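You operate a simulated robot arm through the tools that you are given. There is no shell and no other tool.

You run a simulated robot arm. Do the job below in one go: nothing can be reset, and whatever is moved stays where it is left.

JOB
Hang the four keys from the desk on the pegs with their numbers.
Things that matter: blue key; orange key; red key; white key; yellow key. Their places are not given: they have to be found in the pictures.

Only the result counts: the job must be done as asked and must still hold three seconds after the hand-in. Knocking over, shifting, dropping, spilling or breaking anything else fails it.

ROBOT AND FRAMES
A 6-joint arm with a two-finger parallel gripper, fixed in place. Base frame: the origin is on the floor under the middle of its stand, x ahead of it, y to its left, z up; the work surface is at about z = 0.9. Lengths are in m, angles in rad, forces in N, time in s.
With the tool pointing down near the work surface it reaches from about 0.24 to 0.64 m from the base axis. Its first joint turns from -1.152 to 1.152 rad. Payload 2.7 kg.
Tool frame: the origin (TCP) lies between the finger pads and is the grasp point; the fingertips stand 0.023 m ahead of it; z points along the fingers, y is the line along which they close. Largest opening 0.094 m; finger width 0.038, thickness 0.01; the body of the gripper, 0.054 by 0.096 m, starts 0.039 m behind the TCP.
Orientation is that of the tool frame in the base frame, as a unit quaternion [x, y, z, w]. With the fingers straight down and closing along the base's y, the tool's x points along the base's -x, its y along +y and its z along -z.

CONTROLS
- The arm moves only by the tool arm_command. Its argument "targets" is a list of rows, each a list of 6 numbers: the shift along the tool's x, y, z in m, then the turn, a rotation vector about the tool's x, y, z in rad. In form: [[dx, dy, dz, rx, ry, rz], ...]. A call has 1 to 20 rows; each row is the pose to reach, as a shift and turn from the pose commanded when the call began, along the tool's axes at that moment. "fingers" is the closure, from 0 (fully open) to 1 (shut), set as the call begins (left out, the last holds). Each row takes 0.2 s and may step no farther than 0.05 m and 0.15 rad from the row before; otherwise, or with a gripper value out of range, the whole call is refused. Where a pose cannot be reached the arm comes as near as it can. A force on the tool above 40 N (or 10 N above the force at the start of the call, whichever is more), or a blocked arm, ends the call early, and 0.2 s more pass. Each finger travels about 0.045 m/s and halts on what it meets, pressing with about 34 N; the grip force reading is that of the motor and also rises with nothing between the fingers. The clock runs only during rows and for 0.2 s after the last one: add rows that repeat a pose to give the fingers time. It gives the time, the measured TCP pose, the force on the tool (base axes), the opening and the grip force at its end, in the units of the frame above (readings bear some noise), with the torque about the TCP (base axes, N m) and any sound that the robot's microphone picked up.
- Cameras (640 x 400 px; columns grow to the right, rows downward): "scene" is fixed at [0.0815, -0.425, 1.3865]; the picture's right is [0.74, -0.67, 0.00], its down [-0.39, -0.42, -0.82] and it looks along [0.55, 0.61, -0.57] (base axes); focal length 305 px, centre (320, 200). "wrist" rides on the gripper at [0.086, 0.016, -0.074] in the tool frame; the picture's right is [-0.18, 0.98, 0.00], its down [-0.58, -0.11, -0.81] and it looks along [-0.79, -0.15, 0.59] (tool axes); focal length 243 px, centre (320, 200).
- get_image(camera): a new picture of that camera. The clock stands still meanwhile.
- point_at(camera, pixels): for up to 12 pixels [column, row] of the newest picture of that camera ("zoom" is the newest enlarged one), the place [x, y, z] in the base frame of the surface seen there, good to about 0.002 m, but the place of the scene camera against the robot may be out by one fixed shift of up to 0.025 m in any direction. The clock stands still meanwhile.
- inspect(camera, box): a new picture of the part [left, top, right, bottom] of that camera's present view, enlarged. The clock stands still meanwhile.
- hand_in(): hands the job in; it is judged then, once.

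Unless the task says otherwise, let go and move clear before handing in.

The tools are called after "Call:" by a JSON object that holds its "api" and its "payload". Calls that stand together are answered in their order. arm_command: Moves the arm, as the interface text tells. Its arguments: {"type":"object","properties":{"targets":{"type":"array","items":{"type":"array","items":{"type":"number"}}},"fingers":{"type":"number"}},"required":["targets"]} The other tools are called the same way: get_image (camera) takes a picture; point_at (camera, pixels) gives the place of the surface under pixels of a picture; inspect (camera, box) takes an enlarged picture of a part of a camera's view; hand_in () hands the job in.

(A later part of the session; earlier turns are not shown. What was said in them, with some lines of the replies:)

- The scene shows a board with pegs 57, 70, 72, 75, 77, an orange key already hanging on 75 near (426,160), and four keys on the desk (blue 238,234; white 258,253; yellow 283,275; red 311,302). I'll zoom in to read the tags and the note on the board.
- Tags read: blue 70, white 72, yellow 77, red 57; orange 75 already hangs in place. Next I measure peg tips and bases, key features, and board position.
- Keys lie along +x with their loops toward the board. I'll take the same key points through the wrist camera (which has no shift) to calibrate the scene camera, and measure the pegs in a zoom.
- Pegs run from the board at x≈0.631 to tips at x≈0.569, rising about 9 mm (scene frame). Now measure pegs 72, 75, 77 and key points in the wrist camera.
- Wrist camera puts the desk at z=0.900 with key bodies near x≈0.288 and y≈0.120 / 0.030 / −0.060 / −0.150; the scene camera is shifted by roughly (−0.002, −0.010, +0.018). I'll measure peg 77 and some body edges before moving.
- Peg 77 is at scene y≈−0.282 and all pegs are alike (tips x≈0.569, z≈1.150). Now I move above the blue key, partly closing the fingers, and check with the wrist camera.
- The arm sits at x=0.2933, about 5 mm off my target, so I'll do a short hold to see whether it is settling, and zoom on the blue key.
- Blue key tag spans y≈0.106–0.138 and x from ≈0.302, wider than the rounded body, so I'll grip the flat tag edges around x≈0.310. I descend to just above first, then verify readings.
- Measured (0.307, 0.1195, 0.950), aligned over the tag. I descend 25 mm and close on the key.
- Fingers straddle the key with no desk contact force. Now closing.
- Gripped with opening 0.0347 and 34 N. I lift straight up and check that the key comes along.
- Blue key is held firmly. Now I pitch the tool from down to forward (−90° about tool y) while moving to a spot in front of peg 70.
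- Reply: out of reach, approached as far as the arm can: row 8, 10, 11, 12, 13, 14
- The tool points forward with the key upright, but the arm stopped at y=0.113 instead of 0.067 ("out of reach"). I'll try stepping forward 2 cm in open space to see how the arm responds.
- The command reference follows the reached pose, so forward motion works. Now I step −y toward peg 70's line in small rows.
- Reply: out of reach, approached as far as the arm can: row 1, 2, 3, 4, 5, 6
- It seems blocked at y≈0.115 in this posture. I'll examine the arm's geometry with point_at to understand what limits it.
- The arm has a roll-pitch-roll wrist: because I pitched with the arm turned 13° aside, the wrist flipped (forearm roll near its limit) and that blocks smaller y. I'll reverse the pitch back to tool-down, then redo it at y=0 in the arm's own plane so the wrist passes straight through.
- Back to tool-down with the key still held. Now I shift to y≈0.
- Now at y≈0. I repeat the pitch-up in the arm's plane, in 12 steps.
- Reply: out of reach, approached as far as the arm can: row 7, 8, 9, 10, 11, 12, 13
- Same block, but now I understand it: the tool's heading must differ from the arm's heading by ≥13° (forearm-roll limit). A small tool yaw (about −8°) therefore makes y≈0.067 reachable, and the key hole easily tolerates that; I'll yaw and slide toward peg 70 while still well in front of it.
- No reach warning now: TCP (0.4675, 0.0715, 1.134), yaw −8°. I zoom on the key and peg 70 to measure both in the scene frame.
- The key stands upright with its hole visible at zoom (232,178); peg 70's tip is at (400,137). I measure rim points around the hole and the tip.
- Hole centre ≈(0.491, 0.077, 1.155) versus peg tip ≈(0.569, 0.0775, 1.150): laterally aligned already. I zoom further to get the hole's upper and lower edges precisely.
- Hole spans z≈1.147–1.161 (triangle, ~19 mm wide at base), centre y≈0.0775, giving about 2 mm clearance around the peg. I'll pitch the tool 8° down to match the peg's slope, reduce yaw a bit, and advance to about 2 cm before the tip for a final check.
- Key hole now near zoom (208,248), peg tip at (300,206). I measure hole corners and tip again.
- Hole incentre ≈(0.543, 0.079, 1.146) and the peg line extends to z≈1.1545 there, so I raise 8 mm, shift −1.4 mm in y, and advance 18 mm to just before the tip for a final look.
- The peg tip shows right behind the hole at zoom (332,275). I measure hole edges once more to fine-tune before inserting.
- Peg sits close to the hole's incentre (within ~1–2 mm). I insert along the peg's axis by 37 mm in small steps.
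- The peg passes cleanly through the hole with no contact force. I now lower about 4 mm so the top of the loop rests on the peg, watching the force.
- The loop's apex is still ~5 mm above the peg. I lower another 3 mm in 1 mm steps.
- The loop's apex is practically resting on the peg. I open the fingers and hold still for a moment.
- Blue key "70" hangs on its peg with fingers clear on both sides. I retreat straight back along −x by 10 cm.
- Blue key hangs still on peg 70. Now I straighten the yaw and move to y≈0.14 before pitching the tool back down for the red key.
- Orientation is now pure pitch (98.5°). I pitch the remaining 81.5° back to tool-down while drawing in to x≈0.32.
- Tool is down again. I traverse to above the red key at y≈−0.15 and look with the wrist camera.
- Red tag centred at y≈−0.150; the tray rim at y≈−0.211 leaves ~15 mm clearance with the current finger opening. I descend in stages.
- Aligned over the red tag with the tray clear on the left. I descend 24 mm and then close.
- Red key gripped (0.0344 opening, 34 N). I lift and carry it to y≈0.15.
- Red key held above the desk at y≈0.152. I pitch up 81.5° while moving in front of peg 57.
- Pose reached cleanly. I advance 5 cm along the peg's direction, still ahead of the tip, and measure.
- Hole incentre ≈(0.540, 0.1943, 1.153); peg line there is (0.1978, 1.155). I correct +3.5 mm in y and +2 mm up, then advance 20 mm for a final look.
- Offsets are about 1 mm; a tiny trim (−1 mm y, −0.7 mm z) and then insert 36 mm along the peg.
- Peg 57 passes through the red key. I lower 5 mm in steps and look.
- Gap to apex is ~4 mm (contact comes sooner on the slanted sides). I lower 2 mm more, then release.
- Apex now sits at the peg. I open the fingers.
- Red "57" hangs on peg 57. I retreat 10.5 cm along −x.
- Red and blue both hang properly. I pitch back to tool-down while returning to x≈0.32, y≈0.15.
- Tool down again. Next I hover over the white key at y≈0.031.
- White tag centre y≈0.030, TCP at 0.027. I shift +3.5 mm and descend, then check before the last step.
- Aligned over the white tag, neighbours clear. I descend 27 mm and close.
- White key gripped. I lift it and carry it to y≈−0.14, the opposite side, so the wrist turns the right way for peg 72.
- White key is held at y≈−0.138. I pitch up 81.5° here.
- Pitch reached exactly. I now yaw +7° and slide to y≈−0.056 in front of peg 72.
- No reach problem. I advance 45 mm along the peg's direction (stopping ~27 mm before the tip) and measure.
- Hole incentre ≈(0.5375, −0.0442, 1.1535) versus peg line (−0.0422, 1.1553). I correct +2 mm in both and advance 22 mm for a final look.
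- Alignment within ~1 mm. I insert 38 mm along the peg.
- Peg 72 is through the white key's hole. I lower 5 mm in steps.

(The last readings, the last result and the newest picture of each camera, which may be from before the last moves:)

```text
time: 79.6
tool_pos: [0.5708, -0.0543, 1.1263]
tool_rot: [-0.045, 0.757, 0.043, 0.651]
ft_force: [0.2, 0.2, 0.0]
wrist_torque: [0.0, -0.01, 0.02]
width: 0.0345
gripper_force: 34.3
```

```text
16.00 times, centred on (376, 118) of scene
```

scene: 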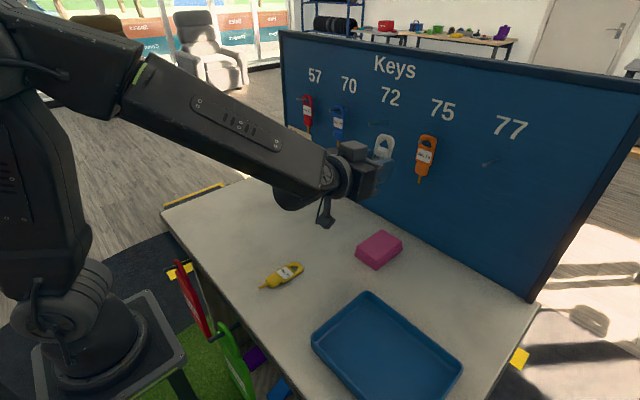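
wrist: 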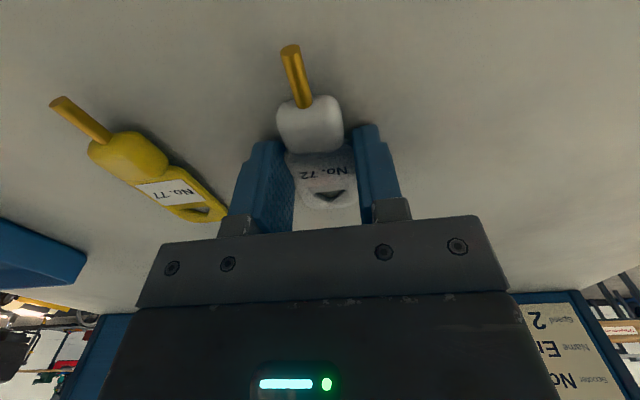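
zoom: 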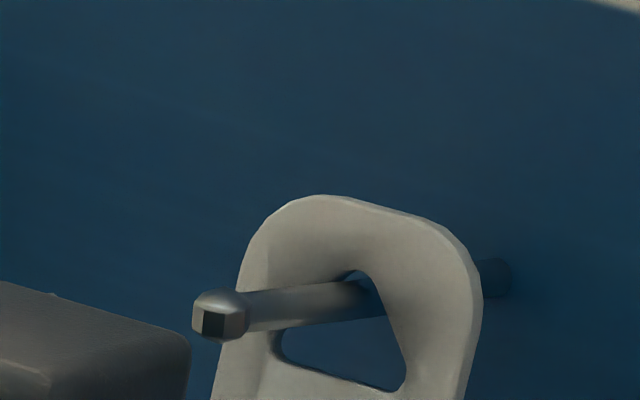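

Nearly seated (gap ~1.5 mm). I lower 1 mm more and open the fingers.

Call:
{"api": "arm_command", "payload": {"targets": [[0.001, 0, 0.0001, 0, 0, 0], [0.001, 0, 0.0001, 0, 0, 0]]}}

Call:
{"api": "arm_command", "payload": {"targets": [[0, 0, 0, 0, 0, 0], [0, 0, 0, 0, 0, 0], [0, 0, 0, 0, 0, 0], [0, 0, 0, 0, 0, 0], [0, 0, 0, 0, 0, 0]], "fingers": 0.25}}

Call:
{"api": "inspect", "payload": {"camera": "scene", "box": [320, 95, 416, 155]}}

Call:
{"api": "get_image", "payload": {"camera": "wrist"}}

```text
time: 80.2
tool_pos: [0.5701, -0.0543, 1.125]
tool_rot: [-0.045, 0.757, 0.042, 0.651]
ft_force: [0.9, 0.9, 0.4]
wrist_torque: [-0.02, -0.01, 0.02]
width: 0.0345
gripper_force: 33.7
```

```text
time: 81.4
tool_pos: [0.57, -0.0542, 1.124]
tool_rot: [-0.045, 0.756, 0.043, 0.651]
ft_force: [-0.2, 0.2, 0.2]
wrist_torque: [0.02, 0.02, 0.01]
width: 0.0707
gripper_force: 0.1
```

```text
6.67 times, centred on (368, 125) of scene
```

zoom: 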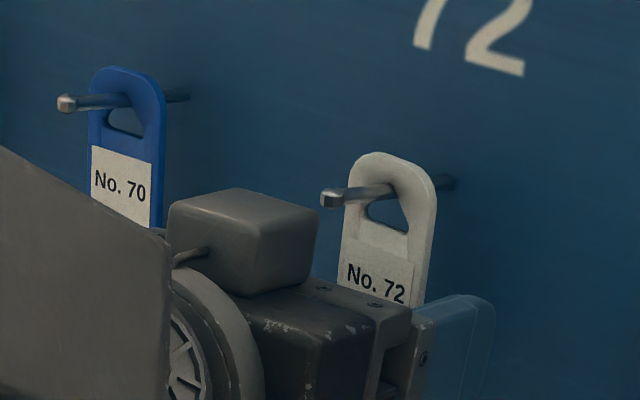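

```text
taken
```

wrist: 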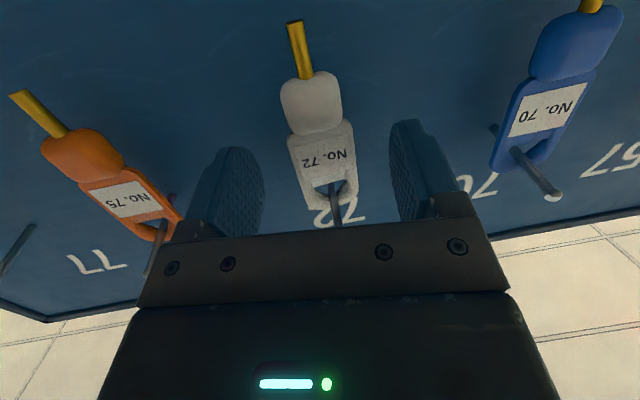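

White "72" hangs on its peg. I retreat straight back along −x.

Call:
{"api": "arm_command", "payload": {"targets": [[0.0015, 0.0012, -0.0098, 0, 0, 0], [0.0037, 0.0031, -0.0246, 0, 0, 0], [0.0066, 0.0055, -0.0442, 0, 0, 0], [0.011, 0.0092, -0.0737, 0, 0, 0], [0.0151, 0.0126, -0.1011, 0, 0, 0], [0.0151, 0.0126, -0.1011, 0, 0, 0]]}}

Call:
{"api": "get_image", "payload": {"camera": "scene"}}

```text
time: 82.8
tool_pos: [0.4661, -0.0548, 1.125]
tool_rot: [-0.044, 0.756, 0.042, 0.651]
ft_force: [0.4, 0.1, 0.1]
wrist_torque: [0.01, 0.0, 0.02]
width: 0.0706
gripper_force: 0.0
```

```text
taken
```

scene: 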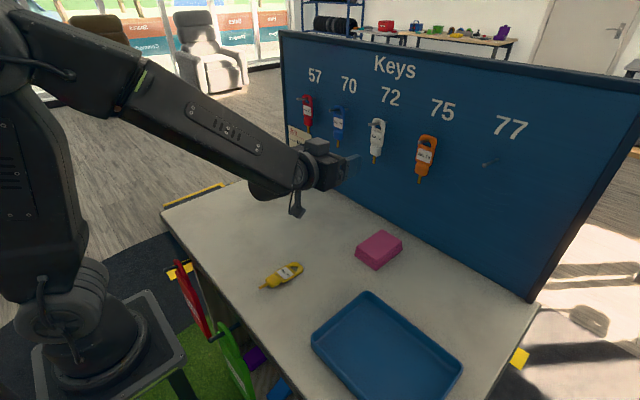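

Four keys now hang (57, 70, 72, 75). I straighten the yaw and move to y≈−0.14, then pitch back down.

Call:
{"api": "arm_command", "payload": {"targets": [[0.0004, -0.03, -0.0037, 0.06, -0.0003, 0.009], [0.0008, -0.06, -0.0074, 0.1225, -0.0006, 0.0182], [0.0011, -0.0844, -0.0104, 0.1225, -0.0006, 0.0182], [0.0011, -0.0844, -0.0104, 0.1225, -0.0006, 0.0182]]}}

```text
time: 83.8
tool_pos: [0.469, -0.1402, 1.1258]
tool_rot: [0.002, 0.757, 0.002, 0.653]
ft_force: [0.1, -0.4, -0.3]
wrist_torque: [-0.01, -0.03, -0.01]
width: 0.0706
gripper_force: 0.1
```

Call:
{"api": "arm_command", "payload": {"targets": [[0.0017, 0, -0.009, 0, 0.0889, 0], [0.0033, 0, -0.0181, 0, 0.1778, 0], [0.005, 0, -0.0271, 0, 0.2667, 0], [0.0067, 0, -0.0362, 0, 0.3556, 0], [0.0083, 0, -0.0452, 0, 0.4445, 0], [0.01, 0, -0.0543, 0, 0.5334, 0], [0.0117, 0, -0.0633, 0, 0.6223, 0], [0.0134, 0, -0.0724, 0, 0.7112, 0], [0.015, 0, -0.0814, 0, 0.8001, 0], [0.0167, 0, -0.0904, 0, 0.889, 0], [0.0184, 0, -0.0995, 0, 0.9779, 0], [0.02, 0, -0.1085, 0, 1.0668, 0], [0.0217, 0, -0.1176, 0, 1.1557, 0], [0.0234, 0, -0.1266, 0, 1.2446, 0], [0.025, 0, -0.1357, 0, 1.3335, 0], [0.0267, 0, -0.1447, 0, 1.4224, 0], [0.0267, 0, -0.1447, 0, 1.4224, 0]]}}

```text
time: 87.4
tool_pos: [0.3196, -0.1392, 1.1219]
tool_rot: [0.0, 1.0, 0.002, -0.002]
ft_force: [-0.4, -0.8, 0.8]
wrist_torque: [-0.02, -0.01, -0.01]
width: 0.0706
gripper_force: 0.0
```

Tool is down at (0.320, −0.139, 1.122). I move above the yellow key at y≈−0.060.

Call:
{"api": "arm_command", "payload": {"targets": [[0.004, 0.035, 0.01, 0, 0, 0], [0.008, 0.07, 0.035, 0, 0, 0], [0.0095, 0.079, 0.06, 0, 0, 0], [0.0095, 0.079, 0.071, 0, 0, 0], [0.0095, 0.079, 0.071, 0, 0, 0]]}}

Call:
{"api": "inspect", "payload": {"camera": "wrist", "box": [220, 0, 420, 125]}}

```text
time: 88.6
tool_pos: [0.3102, -0.058, 1.0504]
tool_rot: [0.001, 1.0, 0.003, 0.0]
ft_force: [0.2, -0.2, 0.1]
wrist_torque: [0.06, 0.01, -0.01]
width: 0.0705
gripper_force: 0.0
```

```text
3.20 times, centred on (320, 62) of wrist
```

zoom: 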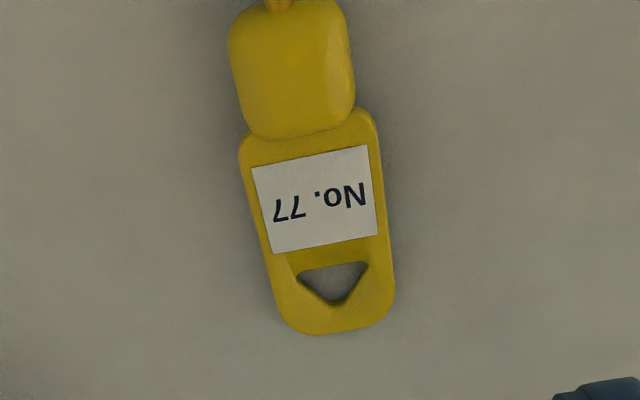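

Call:
{"api": "point_at", "payload": {"camera": "zoom", "pixels": [[315, 200], [254, 170], [367, 147], [273, 253], [377, 235], [247, 170], [376, 147], [334, 285], [295, 75], [336, 328]]}}

Call:
{"api": "arm_command", "payload": {"targets": [[0, 0, 0, 0, 0, 0]]}}

```text
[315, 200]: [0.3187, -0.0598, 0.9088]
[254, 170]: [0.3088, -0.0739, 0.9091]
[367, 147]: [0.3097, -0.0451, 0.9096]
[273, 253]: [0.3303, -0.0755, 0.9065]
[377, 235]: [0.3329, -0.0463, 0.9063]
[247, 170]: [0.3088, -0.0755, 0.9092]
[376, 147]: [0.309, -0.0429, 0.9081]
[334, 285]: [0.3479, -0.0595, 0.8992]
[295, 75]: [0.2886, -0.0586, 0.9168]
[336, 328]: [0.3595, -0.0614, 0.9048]
```

```text
time: 89.0
tool_pos: [0.3099, -0.0581, 1.0502]
tool_rot: [0.0, 1.0, 0.003, 0.001]
ft_force: [0.5, 0.1, -1.0]
wrist_torque: [-0.01, -0.01, 0.0]
width: 0.0707
gripper_force: 0.1
```

Yellow tag centre y≈−0.060, TCP −0.058. I trim −1.7 mm and descend.

Call:
{"api": "arm_command", "payload": {"targets": [[0, -0.001, 0.04, 0, 0, 0], [0, -0.0017, 0.075, 0, 0, 0], [0, -0.0017, 0.1, 0, 0, 0], [0, -0.0017, 0.1, 0, 0, 0]]}}

Call:
{"api": "get_image", "payload": {"camera": "wrist"}}

```text
time: 90.0
tool_pos: [0.3116, -0.0607, 0.9488]
tool_rot: [0.001, 1.0, 0.002, 0.0]
ft_force: [0.0, 0.1, 0.2]
wrist_torque: [0.02, 0.01, -0.02]
width: 0.0703
gripper_force: 0.0
```

```text
taken
```

wrist: 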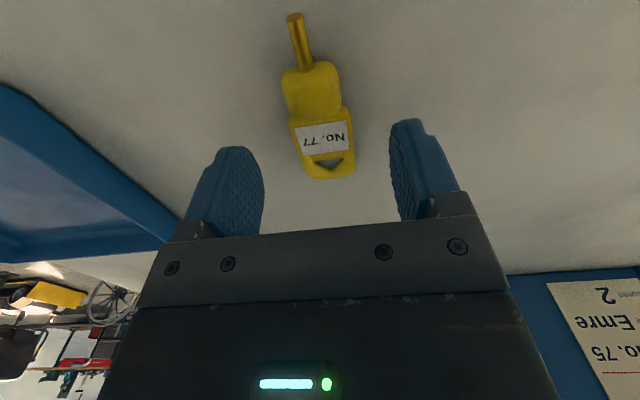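

Aligned over the yellow tag. I descend the last 24.5 mm and close.

Call:
{"api": "arm_command", "payload": {"targets": [[0.001, 0, 0.01, 0, 0, 0], [0.001, 0, 0.019, 0, 0, 0], [0.001, 0, 0.0245, 0, 0, 0], [0.001, 0, 0.0245, 0, 0, 0]]}}

Call:
{"api": "arm_command", "payload": {"targets": [[0, 0, 0, 0, 0, 0], [0, 0, 0, 0, 0, 0], [0, 0, 0, 0, 0, 0], [0, 0, 0, 0, 0, 0], [0, 0, 0, 0, 0, 0], [0, 0, 0, 0, 0, 0]], "fingers": 1.0}}

Call:
{"api": "get_image", "payload": {"camera": "wrist"}}

```text
time: 91.0
tool_pos: [0.3096, -0.061, 0.9245]
tool_rot: [0.0, 1.0, 0.002, 0.001]
ft_force: [0.4, 0.3, 0.7]
wrist_torque: [-0.02, -0.05, 0.02]
width: 0.0705
gripper_force: 0.1
```

```text
time: 92.4
tool_pos: [0.3089, -0.0603, 0.9239]
tool_rot: [-0.001, 1.0, 0.004, 0.0]
ft_force: [0.2, 0.1, 0.6]
wrist_torque: [-0.02, 0.0, -0.03]
width: 0.0344
gripper_force: 33.5
```

```text
taken
```

wrist: 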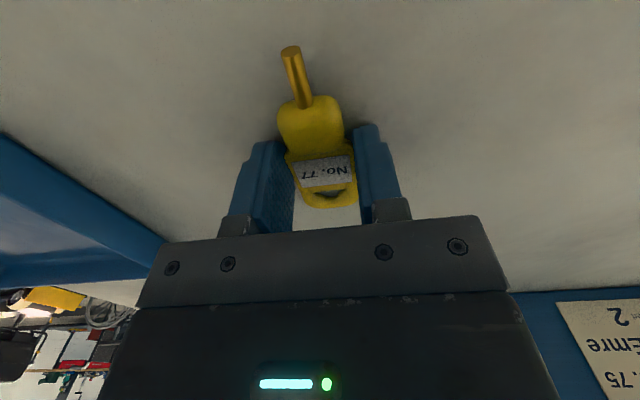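

Yellow gripped. I lift and carry it to y≈−0.15.

Call:
{"api": "arm_command", "payload": {"targets": [[0, 0, -0.02, 0, 0, 0], [0, 0, -0.06, 0, 0, 0], [0, 0, -0.105, 0, 0, 0], [0, 0, -0.15, 0, 0, 0], [-0.003, -0.01, -0.185, 0, 0, 0], [-0.007, -0.05, -0.196, 0, 0, 0], [-0.01, -0.085, -0.196, 0, 0, 0], [-0.01, -0.09, -0.196, 0, 0, 0], [-0.01, -0.09, -0.196, 0, 0, 0]]}}

Call:
{"api": "get_image", "payload": {"camera": "scene"}}

```text
time: 94.4
tool_pos: [0.3189, -0.1514, 1.1215]
tool_rot: [0.001, 1.0, 0.003, 0.0]
ft_force: [0.1, -0.4, -0.6]
wrist_torque: [-0.01, -0.01, 0.0]
width: 0.0344
gripper_force: 34.0
```

```text
taken
```

scene: 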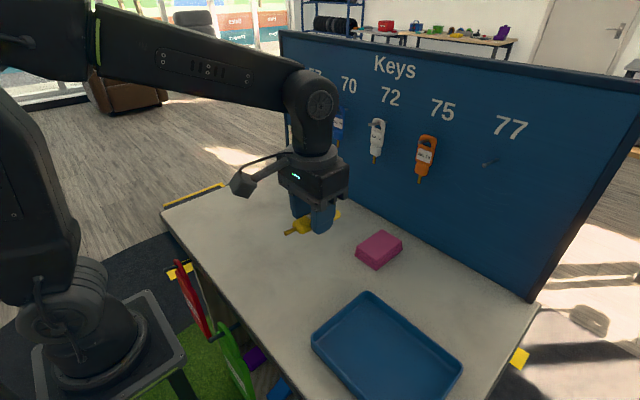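

Yellow key held. I pitch up 81.5° while moving toward y≈−0.20.

Call:
{"api": "arm_command", "payload": {"targets": [[-0.0085, -0.0031, -0.0017, 0, -0.0889, 0], [-0.017, -0.0063, -0.0033, 0, -0.1778, 0], [-0.0255, -0.0094, -0.005, 0, -0.2667, 0], [-0.034, -0.0125, -0.0066, 0, -0.3556, 0], [-0.0425, -0.0156, -0.0083, 0, -0.4445, 0], [-0.051, -0.0188, -0.0099, 0, -0.5334, 0], [-0.0595, -0.0219, -0.0116, 0, -0.6223, 0], [-0.068, -0.025, -0.0133, 0, -0.7112, 0], [-0.0765, -0.0281, -0.0149, 0, -0.8001, 0], [-0.085, -0.0313, -0.0166, 0, -0.889, 0], [-0.0935, -0.0344, -0.0182, 0, -0.9779, 0], [-0.102, -0.0375, -0.0199, 0, -1.0668, 0], [-0.1105, -0.0406, -0.0215, 0, -1.1557, 0], [-0.119, -0.0438, -0.0232, 0, -1.2446, 0], [-0.1275, -0.0469, -0.0248, 0, -1.3335, 0], [-0.136, -0.05, -0.0265, 0, -1.4224, 0], [-0.136, -0.05, -0.0265, 0, -1.4224, 0], [-0.136, -0.05, -0.0265, 0, -1.4224, 0]]}}

Call:
{"api": "get_image", "payload": {"camera": "scene"}}

```text
time: 98.2
tool_pos: [0.4543, -0.2034, 1.1472]
tool_rot: [0.002, 0.757, 0.001, 0.653]
ft_force: [-0.7, 0.6, -0.2]
wrist_torque: [0.0, -0.02, 0.01]
width: 0.0345
gripper_force: 33.8
```

```text
taken
```

scene: 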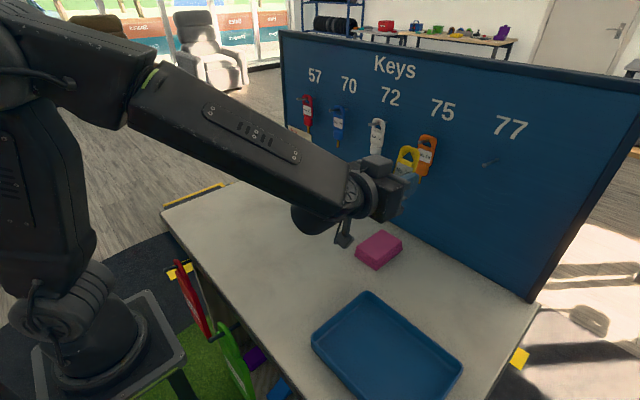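

Reached cleanly. I slide to y≈−0.292 in front of peg 77.

Call:
{"api": "arm_command", "payload": {"targets": [[0, -0.03, 0, 0, 0, 0], [0, -0.06, 0, 0, 0, 0], [0, -0.089, 0, 0, 0, 0], [0, -0.089, 0, 0, 0, 0], [0, -0.089, 0, 0, 0, 0]]}}

Call:
{"api": "get_image", "payload": {"camera": "scene"}}

```text
time: 99.4
tool_pos: [0.4561, -0.292, 1.1473]
tool_rot: [0.002, 0.757, 0.002, 0.653]
ft_force: [1.3, -0.7, 0.2]
wrist_torque: [0.01, 0.01, 0.0]
width: 0.0346
gripper_force: 34.0
```

```text
taken
```

scene: 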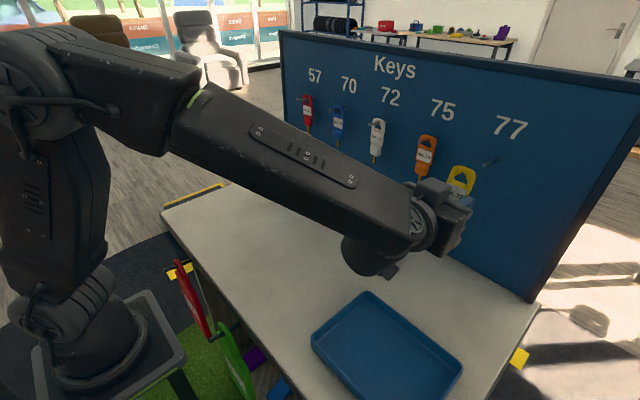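

In place. I advance 58 mm along the peg's direction and zoom in.

Call:
{"api": "arm_command", "payload": {"targets": [[0, 0, 0.02, 0, 0, 0], [0.0001, 0, 0.04, 0, 0, 0], [0.0002, 0, 0.0587, 0, 0, 0], [0.0002, 0, 0.0587, 0, 0, 0], [0.0002, 0, 0.0587, 0, 0, 0]]}}

Call:
{"api": "inspect", "payload": {"camera": "scene", "box": [450, 145, 514, 185]}}

```text
time: 100.6
tool_pos: [0.5141, -0.2934, 1.1395]
tool_rot: [0.002, 0.757, 0.002, 0.653]
ft_force: [0.3, -0.1, 0.2]
wrist_torque: [-0.02, 0.0, 0.02]
width: 0.0345
gripper_force: 33.4
```

```text
10.00 times, centred on (482, 165) of scene
```

zoom: 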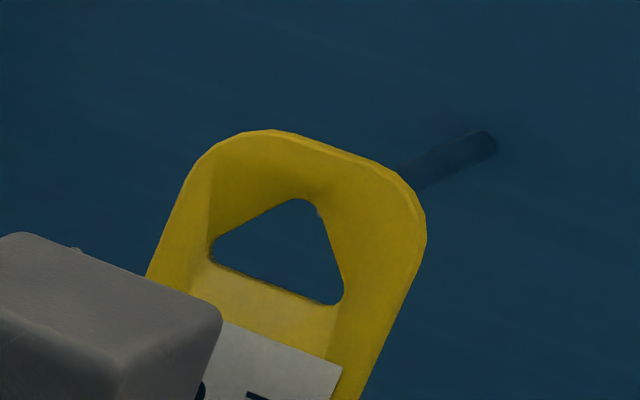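

Call:
{"api": "point_at", "payload": {"camera": "zoom", "pixels": [[300, 175], [298, 193], [205, 245], [213, 268], [245, 282], [280, 296], [315, 308], [347, 290], [335, 245], [320, 205], [250, 218]]}}

```text
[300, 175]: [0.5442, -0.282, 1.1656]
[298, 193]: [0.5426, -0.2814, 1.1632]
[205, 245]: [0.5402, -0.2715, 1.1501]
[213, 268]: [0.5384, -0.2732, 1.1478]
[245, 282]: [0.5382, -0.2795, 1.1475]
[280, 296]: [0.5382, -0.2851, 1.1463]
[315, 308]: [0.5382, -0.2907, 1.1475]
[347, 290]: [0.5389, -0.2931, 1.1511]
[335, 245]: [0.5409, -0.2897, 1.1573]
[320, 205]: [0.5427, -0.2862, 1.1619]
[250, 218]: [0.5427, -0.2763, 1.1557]
```

Hole centre ≈(0.540, −0.2817, 1.1525): y is already aligned with peg 77 (−0.2815). I raise 2.5 mm and advance 19 mm for a final look.

Call:
{"api": "arm_command", "payload": {"targets": [[-0.0025, 0, -0.0004, 0, 0, 0], [-0.0025, 0, -0.0004, 0, 0, 0], [-0.0025, 0, 0.009, 0, 0, 0], [-0.0024, 0, 0.0188, 0, 0, 0], [-0.0024, 0, 0.0188, 0, 0, 0], [-0.0024, 0, 0.0188, 0, 0, 0]]}}

Call:
{"api": "inspect", "payload": {"camera": "scene", "box": [458, 145, 522, 185]}}

```text
time: 102.0
tool_pos: [0.5335, -0.292, 1.1376]
tool_rot: [0.003, 0.757, 0.0, 0.653]
ft_force: [-0.6, -0.6, 0.1]
wrist_torque: [-0.03, 0.0, -0.01]
width: 0.0345
gripper_force: 33.7
```

```text
10.00 times, centred on (490, 165) of scene
```

zoom: 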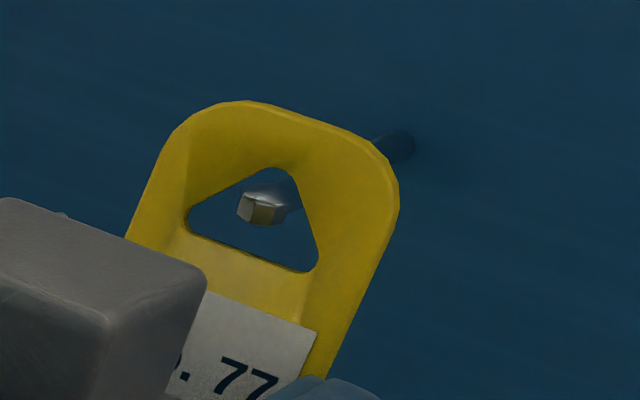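

Call:
{"api": "point_at", "payload": {"camera": "zoom", "pixels": [[275, 145], [273, 162], [180, 215], [188, 238], [220, 252], [255, 265], [290, 276], [323, 258], [310, 213], [262, 207], [250, 210], [290, 190]]}}

```text
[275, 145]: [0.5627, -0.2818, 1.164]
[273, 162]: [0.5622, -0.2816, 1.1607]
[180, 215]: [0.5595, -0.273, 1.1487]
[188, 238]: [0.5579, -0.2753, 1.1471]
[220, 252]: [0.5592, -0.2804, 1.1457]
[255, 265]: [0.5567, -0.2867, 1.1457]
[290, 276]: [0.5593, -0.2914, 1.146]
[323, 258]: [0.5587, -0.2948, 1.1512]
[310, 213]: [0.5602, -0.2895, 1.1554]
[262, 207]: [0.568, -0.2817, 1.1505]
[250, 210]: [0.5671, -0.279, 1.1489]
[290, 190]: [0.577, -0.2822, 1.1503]
```

Peg tip is framed inside the hole; offsets ≈1 mm. I trim +1 mm y, +0.5 mm z and insert 38 mm.

Call:
{"api": "arm_command", "payload": {"targets": [[-0.0005, 0.001, 0, 0, 0, 0], [-0.0005, 0.001, 0.006, 0, 0, 0], [-0.0005, 0.001, 0.012, 0, 0, 0], [-0.0005, 0.001, 0.018, 0, 0, 0], [-0.0004, 0.001, 0.024, 0, 0, 0], [-0.0004, 0.001, 0.031, 0, 0, 0], [-0.0004, 0.001, 0.0385, 0, 0, 0], [-0.0004, 0.001, 0.0385, 0, 0, 0]]}}

Call:
{"api": "inspect", "payload": {"camera": "scene", "box": [464, 140, 528, 180]}}

```text
time: 103.8
tool_pos: [0.5717, -0.2912, 1.1333]
tool_rot: [0.002, 0.758, 0.002, 0.652]
ft_force: [-1.5, 0.6, -2.1]
wrist_torque: [-0.04, 0.05, 0.04]
width: 0.0344
gripper_force: 33.9
```

```text
10.00 times, centred on (496, 160) of scene
```

zoom: 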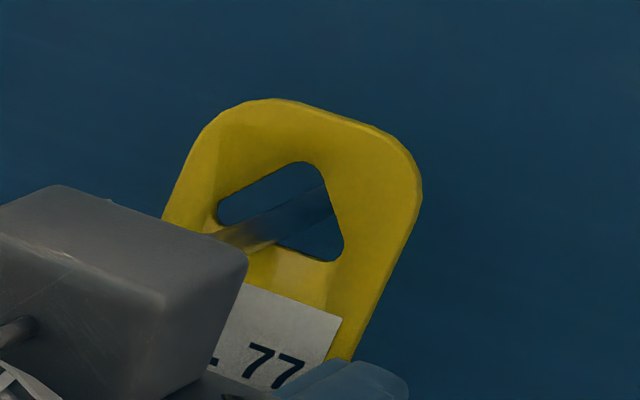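

Peg 77 is through, slightly touching the hole's lower edge (force −2 N). Lowering relieves that; I go down 4 mm in steps.

Call:
{"api": "arm_command", "payload": {"targets": [[0.001, 0, 0.0001, 0, 0, 0], [0.002, 0, 0.0003, 0, 0, 0], [0.003, 0, 0.0004, 0, 0, 0], [0.004, 0, 0.0006, 0, 0, 0], [0.004, 0, 0.0006, 0, 0, 0]]}}

Call:
{"api": "inspect", "payload": {"camera": "scene", "box": [472, 140, 520, 170]}}

```text
time: 105.0
tool_pos: [0.5717, -0.2913, 1.1281]
tool_rot: [0.002, 0.757, 0.002, 0.653]
ft_force: [0.0, 0.2, 0.7]
wrist_torque: [-0.04, 0.04, 0.0]
width: 0.0343
gripper_force: 34.3
```

```text
13.33 times, centred on (496, 155) of scene
```

zoom: 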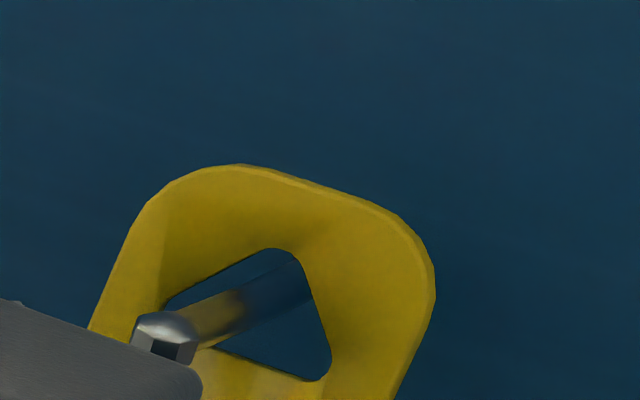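

Force gone; still ~3 mm to seat. I lower 2 mm more and look.

Call:
{"api": "arm_command", "payload": {"targets": [[0.001, 0, 0.0001, 0, 0, 0], [0.002, 0, 0.0003, 0, 0, 0], [0.002, 0, 0.0003, 0, 0, 0]]}}

Call:
{"api": "inspect", "payload": {"camera": "scene", "box": [472, 140, 520, 170]}}

```text
time: 105.8
tool_pos: [0.572, -0.29, 1.1259]
tool_rot: [0.003, 0.757, 0.001, 0.653]
ft_force: [-1.1, -0.1, 0.2]
wrist_torque: [-0.03, 0.03, -0.04]
width: 0.0346
gripper_force: 34.1
```

```text
13.33 times, centred on (496, 155) of scene
```

zoom: 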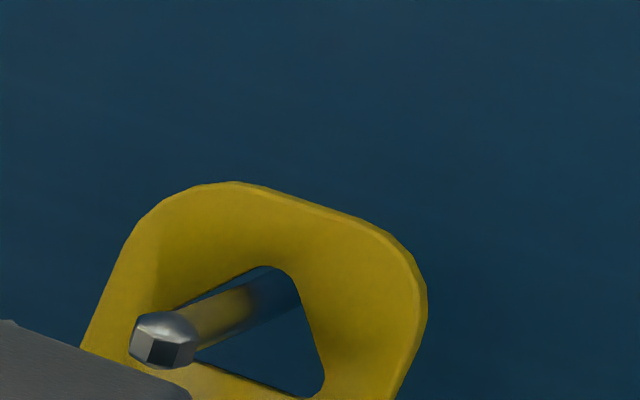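

Nearly seated. I lower 1 mm more and release.

Call:
{"api": "arm_command", "payload": {"targets": [[0.001, 0, 0.0001, 0, 0, 0], [0.001, 0, 0.0001, 0, 0, 0]]}}

Call:
{"api": "arm_command", "payload": {"targets": [[0, 0, 0, 0, 0, 0], [0, 0, 0, 0, 0, 0], [0, 0, 0, 0, 0, 0], [0, 0, 0, 0, 0, 0], [0, 0, 0, 0, 0, 0]], "fingers": 0.25}}

Call:
{"api": "inspect", "payload": {"camera": "scene", "box": [448, 135, 544, 195]}}

Call:
{"api": "get_image", "payload": {"camera": "wrist"}}

```text
time: 106.4
tool_pos: [0.5716, -0.2899, 1.1257]
tool_rot: [0.002, 0.758, 0.002, 0.653]
ft_force: [-1.4, -0.1, -0.1]
wrist_torque: [-0.01, 0.01, -0.04]
width: 0.0347
gripper_force: 34.4
```

```text
time: 107.6
tool_pos: [0.5717, -0.2894, 1.1248]
tool_rot: [0.002, 0.757, 0.002, 0.653]
ft_force: [0.0, 0.3, 1.0]
wrist_torque: [0.04, -0.03, 0.0]
width: 0.0704
gripper_force: 0.0
```

```text
6.67 times, centred on (496, 165) of scene
```

zoom: 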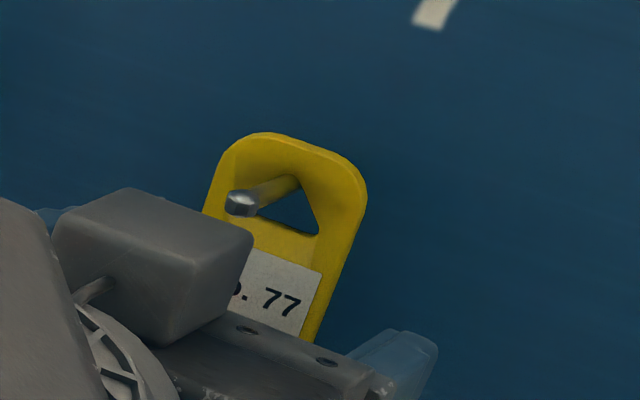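

```text
taken
```

wrist: 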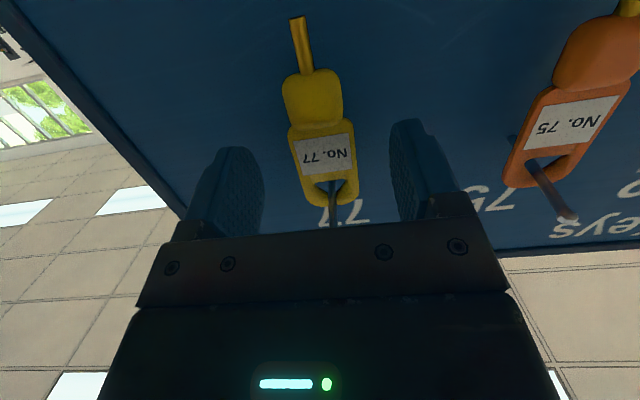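

Yellow "77" hangs on its peg, fingers clear. I retreat straight back along −x.

Call:
{"api": "arm_command", "payload": {"targets": [[0.0015, 0, -0.0099, 0, 0, 0], [0.0037, 0, -0.0247, 0, 0, 0], [0.0067, 0, -0.0445, 0, 0, 0], [0.0111, 0, -0.0742, 0, 0, 0], [0.0155, 0, -0.1038, 0, 0, 0], [0.0155, 0, -0.1038, 0, 0, 0]]}}

Call:
{"api": "get_image", "payload": {"camera": "scene"}}

```text
time: 109.0
tool_pos: [0.4661, -0.2903, 1.1252]
tool_rot: [0.002, 0.758, 0.001, 0.652]
ft_force: [0.0, -0.1, 0.6]
wrist_torque: [-0.03, -0.02, 0.02]
width: 0.0706
gripper_force: 0.0
```

```text
taken
```

scene: 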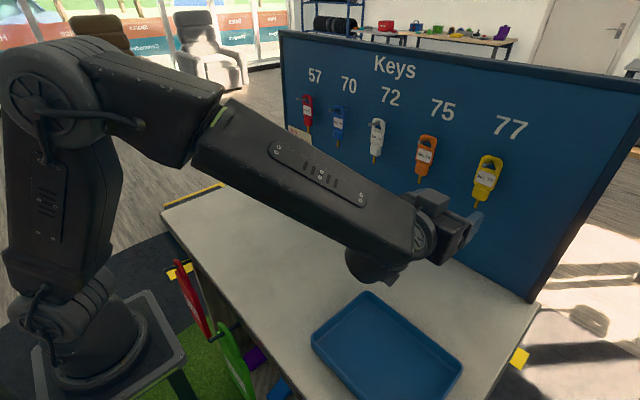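

All five keys hang on the board (red 57, blue 70, white 72, orange 75, yellow 77). I move a little farther back and zoom in to verify they're at rest.

Call:
{"api": "arm_command", "payload": {"targets": [[0.002, 0.02, -0.02, 0, 0, 0], [0.004, 0.04, -0.03, 0, 0, 0], [0.004, 0.04, -0.03, 0, 0, 0], [0.004, 0.04, -0.03, 0, 0, 0]]}}

Call:
{"api": "inspect", "payload": {"camera": "scene", "box": [280, 60, 400, 180]}}

Call:
{"api": "inspect", "payload": {"camera": "scene", "box": [390, 100, 530, 220]}}

Call:
{"api": "get_image", "payload": {"camera": "scene"}}

```text
time: 110.0
tool_pos: [0.4374, -0.2492, 1.1253]
tool_rot: [0.001, 0.758, 0.002, 0.653]
ft_force: [0.4, -0.7, -0.1]
wrist_torque: [0.01, -0.01, 0.0]
width: 0.0704
gripper_force: 0.0
```

```text
3.33 times, centred on (340, 120) of scene
```

zoom: 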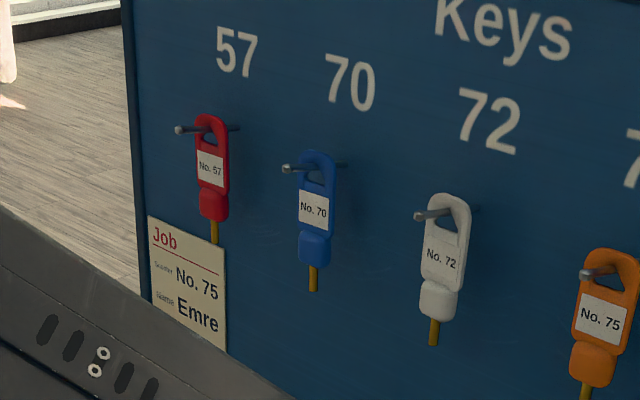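

```text
3.33 times, centred on (460, 160) of scene
```

zoom: 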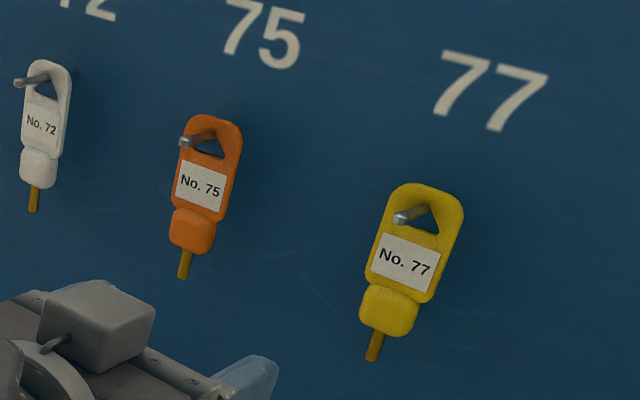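

```text
taken
```

scene: 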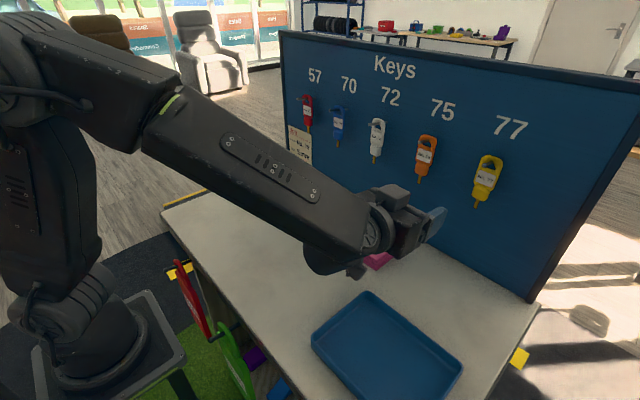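

All four desk keys hang on their matching pegs (57 red, 70 blue, 72 white, 77 yellow). Orange 75, the sponge and the tray are undisturbed, and the gripper is empty and clear of the board, so I hand in.

Call:
{"api": "hand_in", "payload": {}}

```text
The job is handed in.
```

The last pictures show all four desk keys hanging on their matching pegs: red on 57, blue on 70, white on 72 and yellow on 77. The orange key is still on peg 75, and I saw nothing else on the desk moved.

The gripper was empty and about 10 cm or more clear of the keys when I handed in. The hand-in was accepted, but I got no verdict back on the three-second check.
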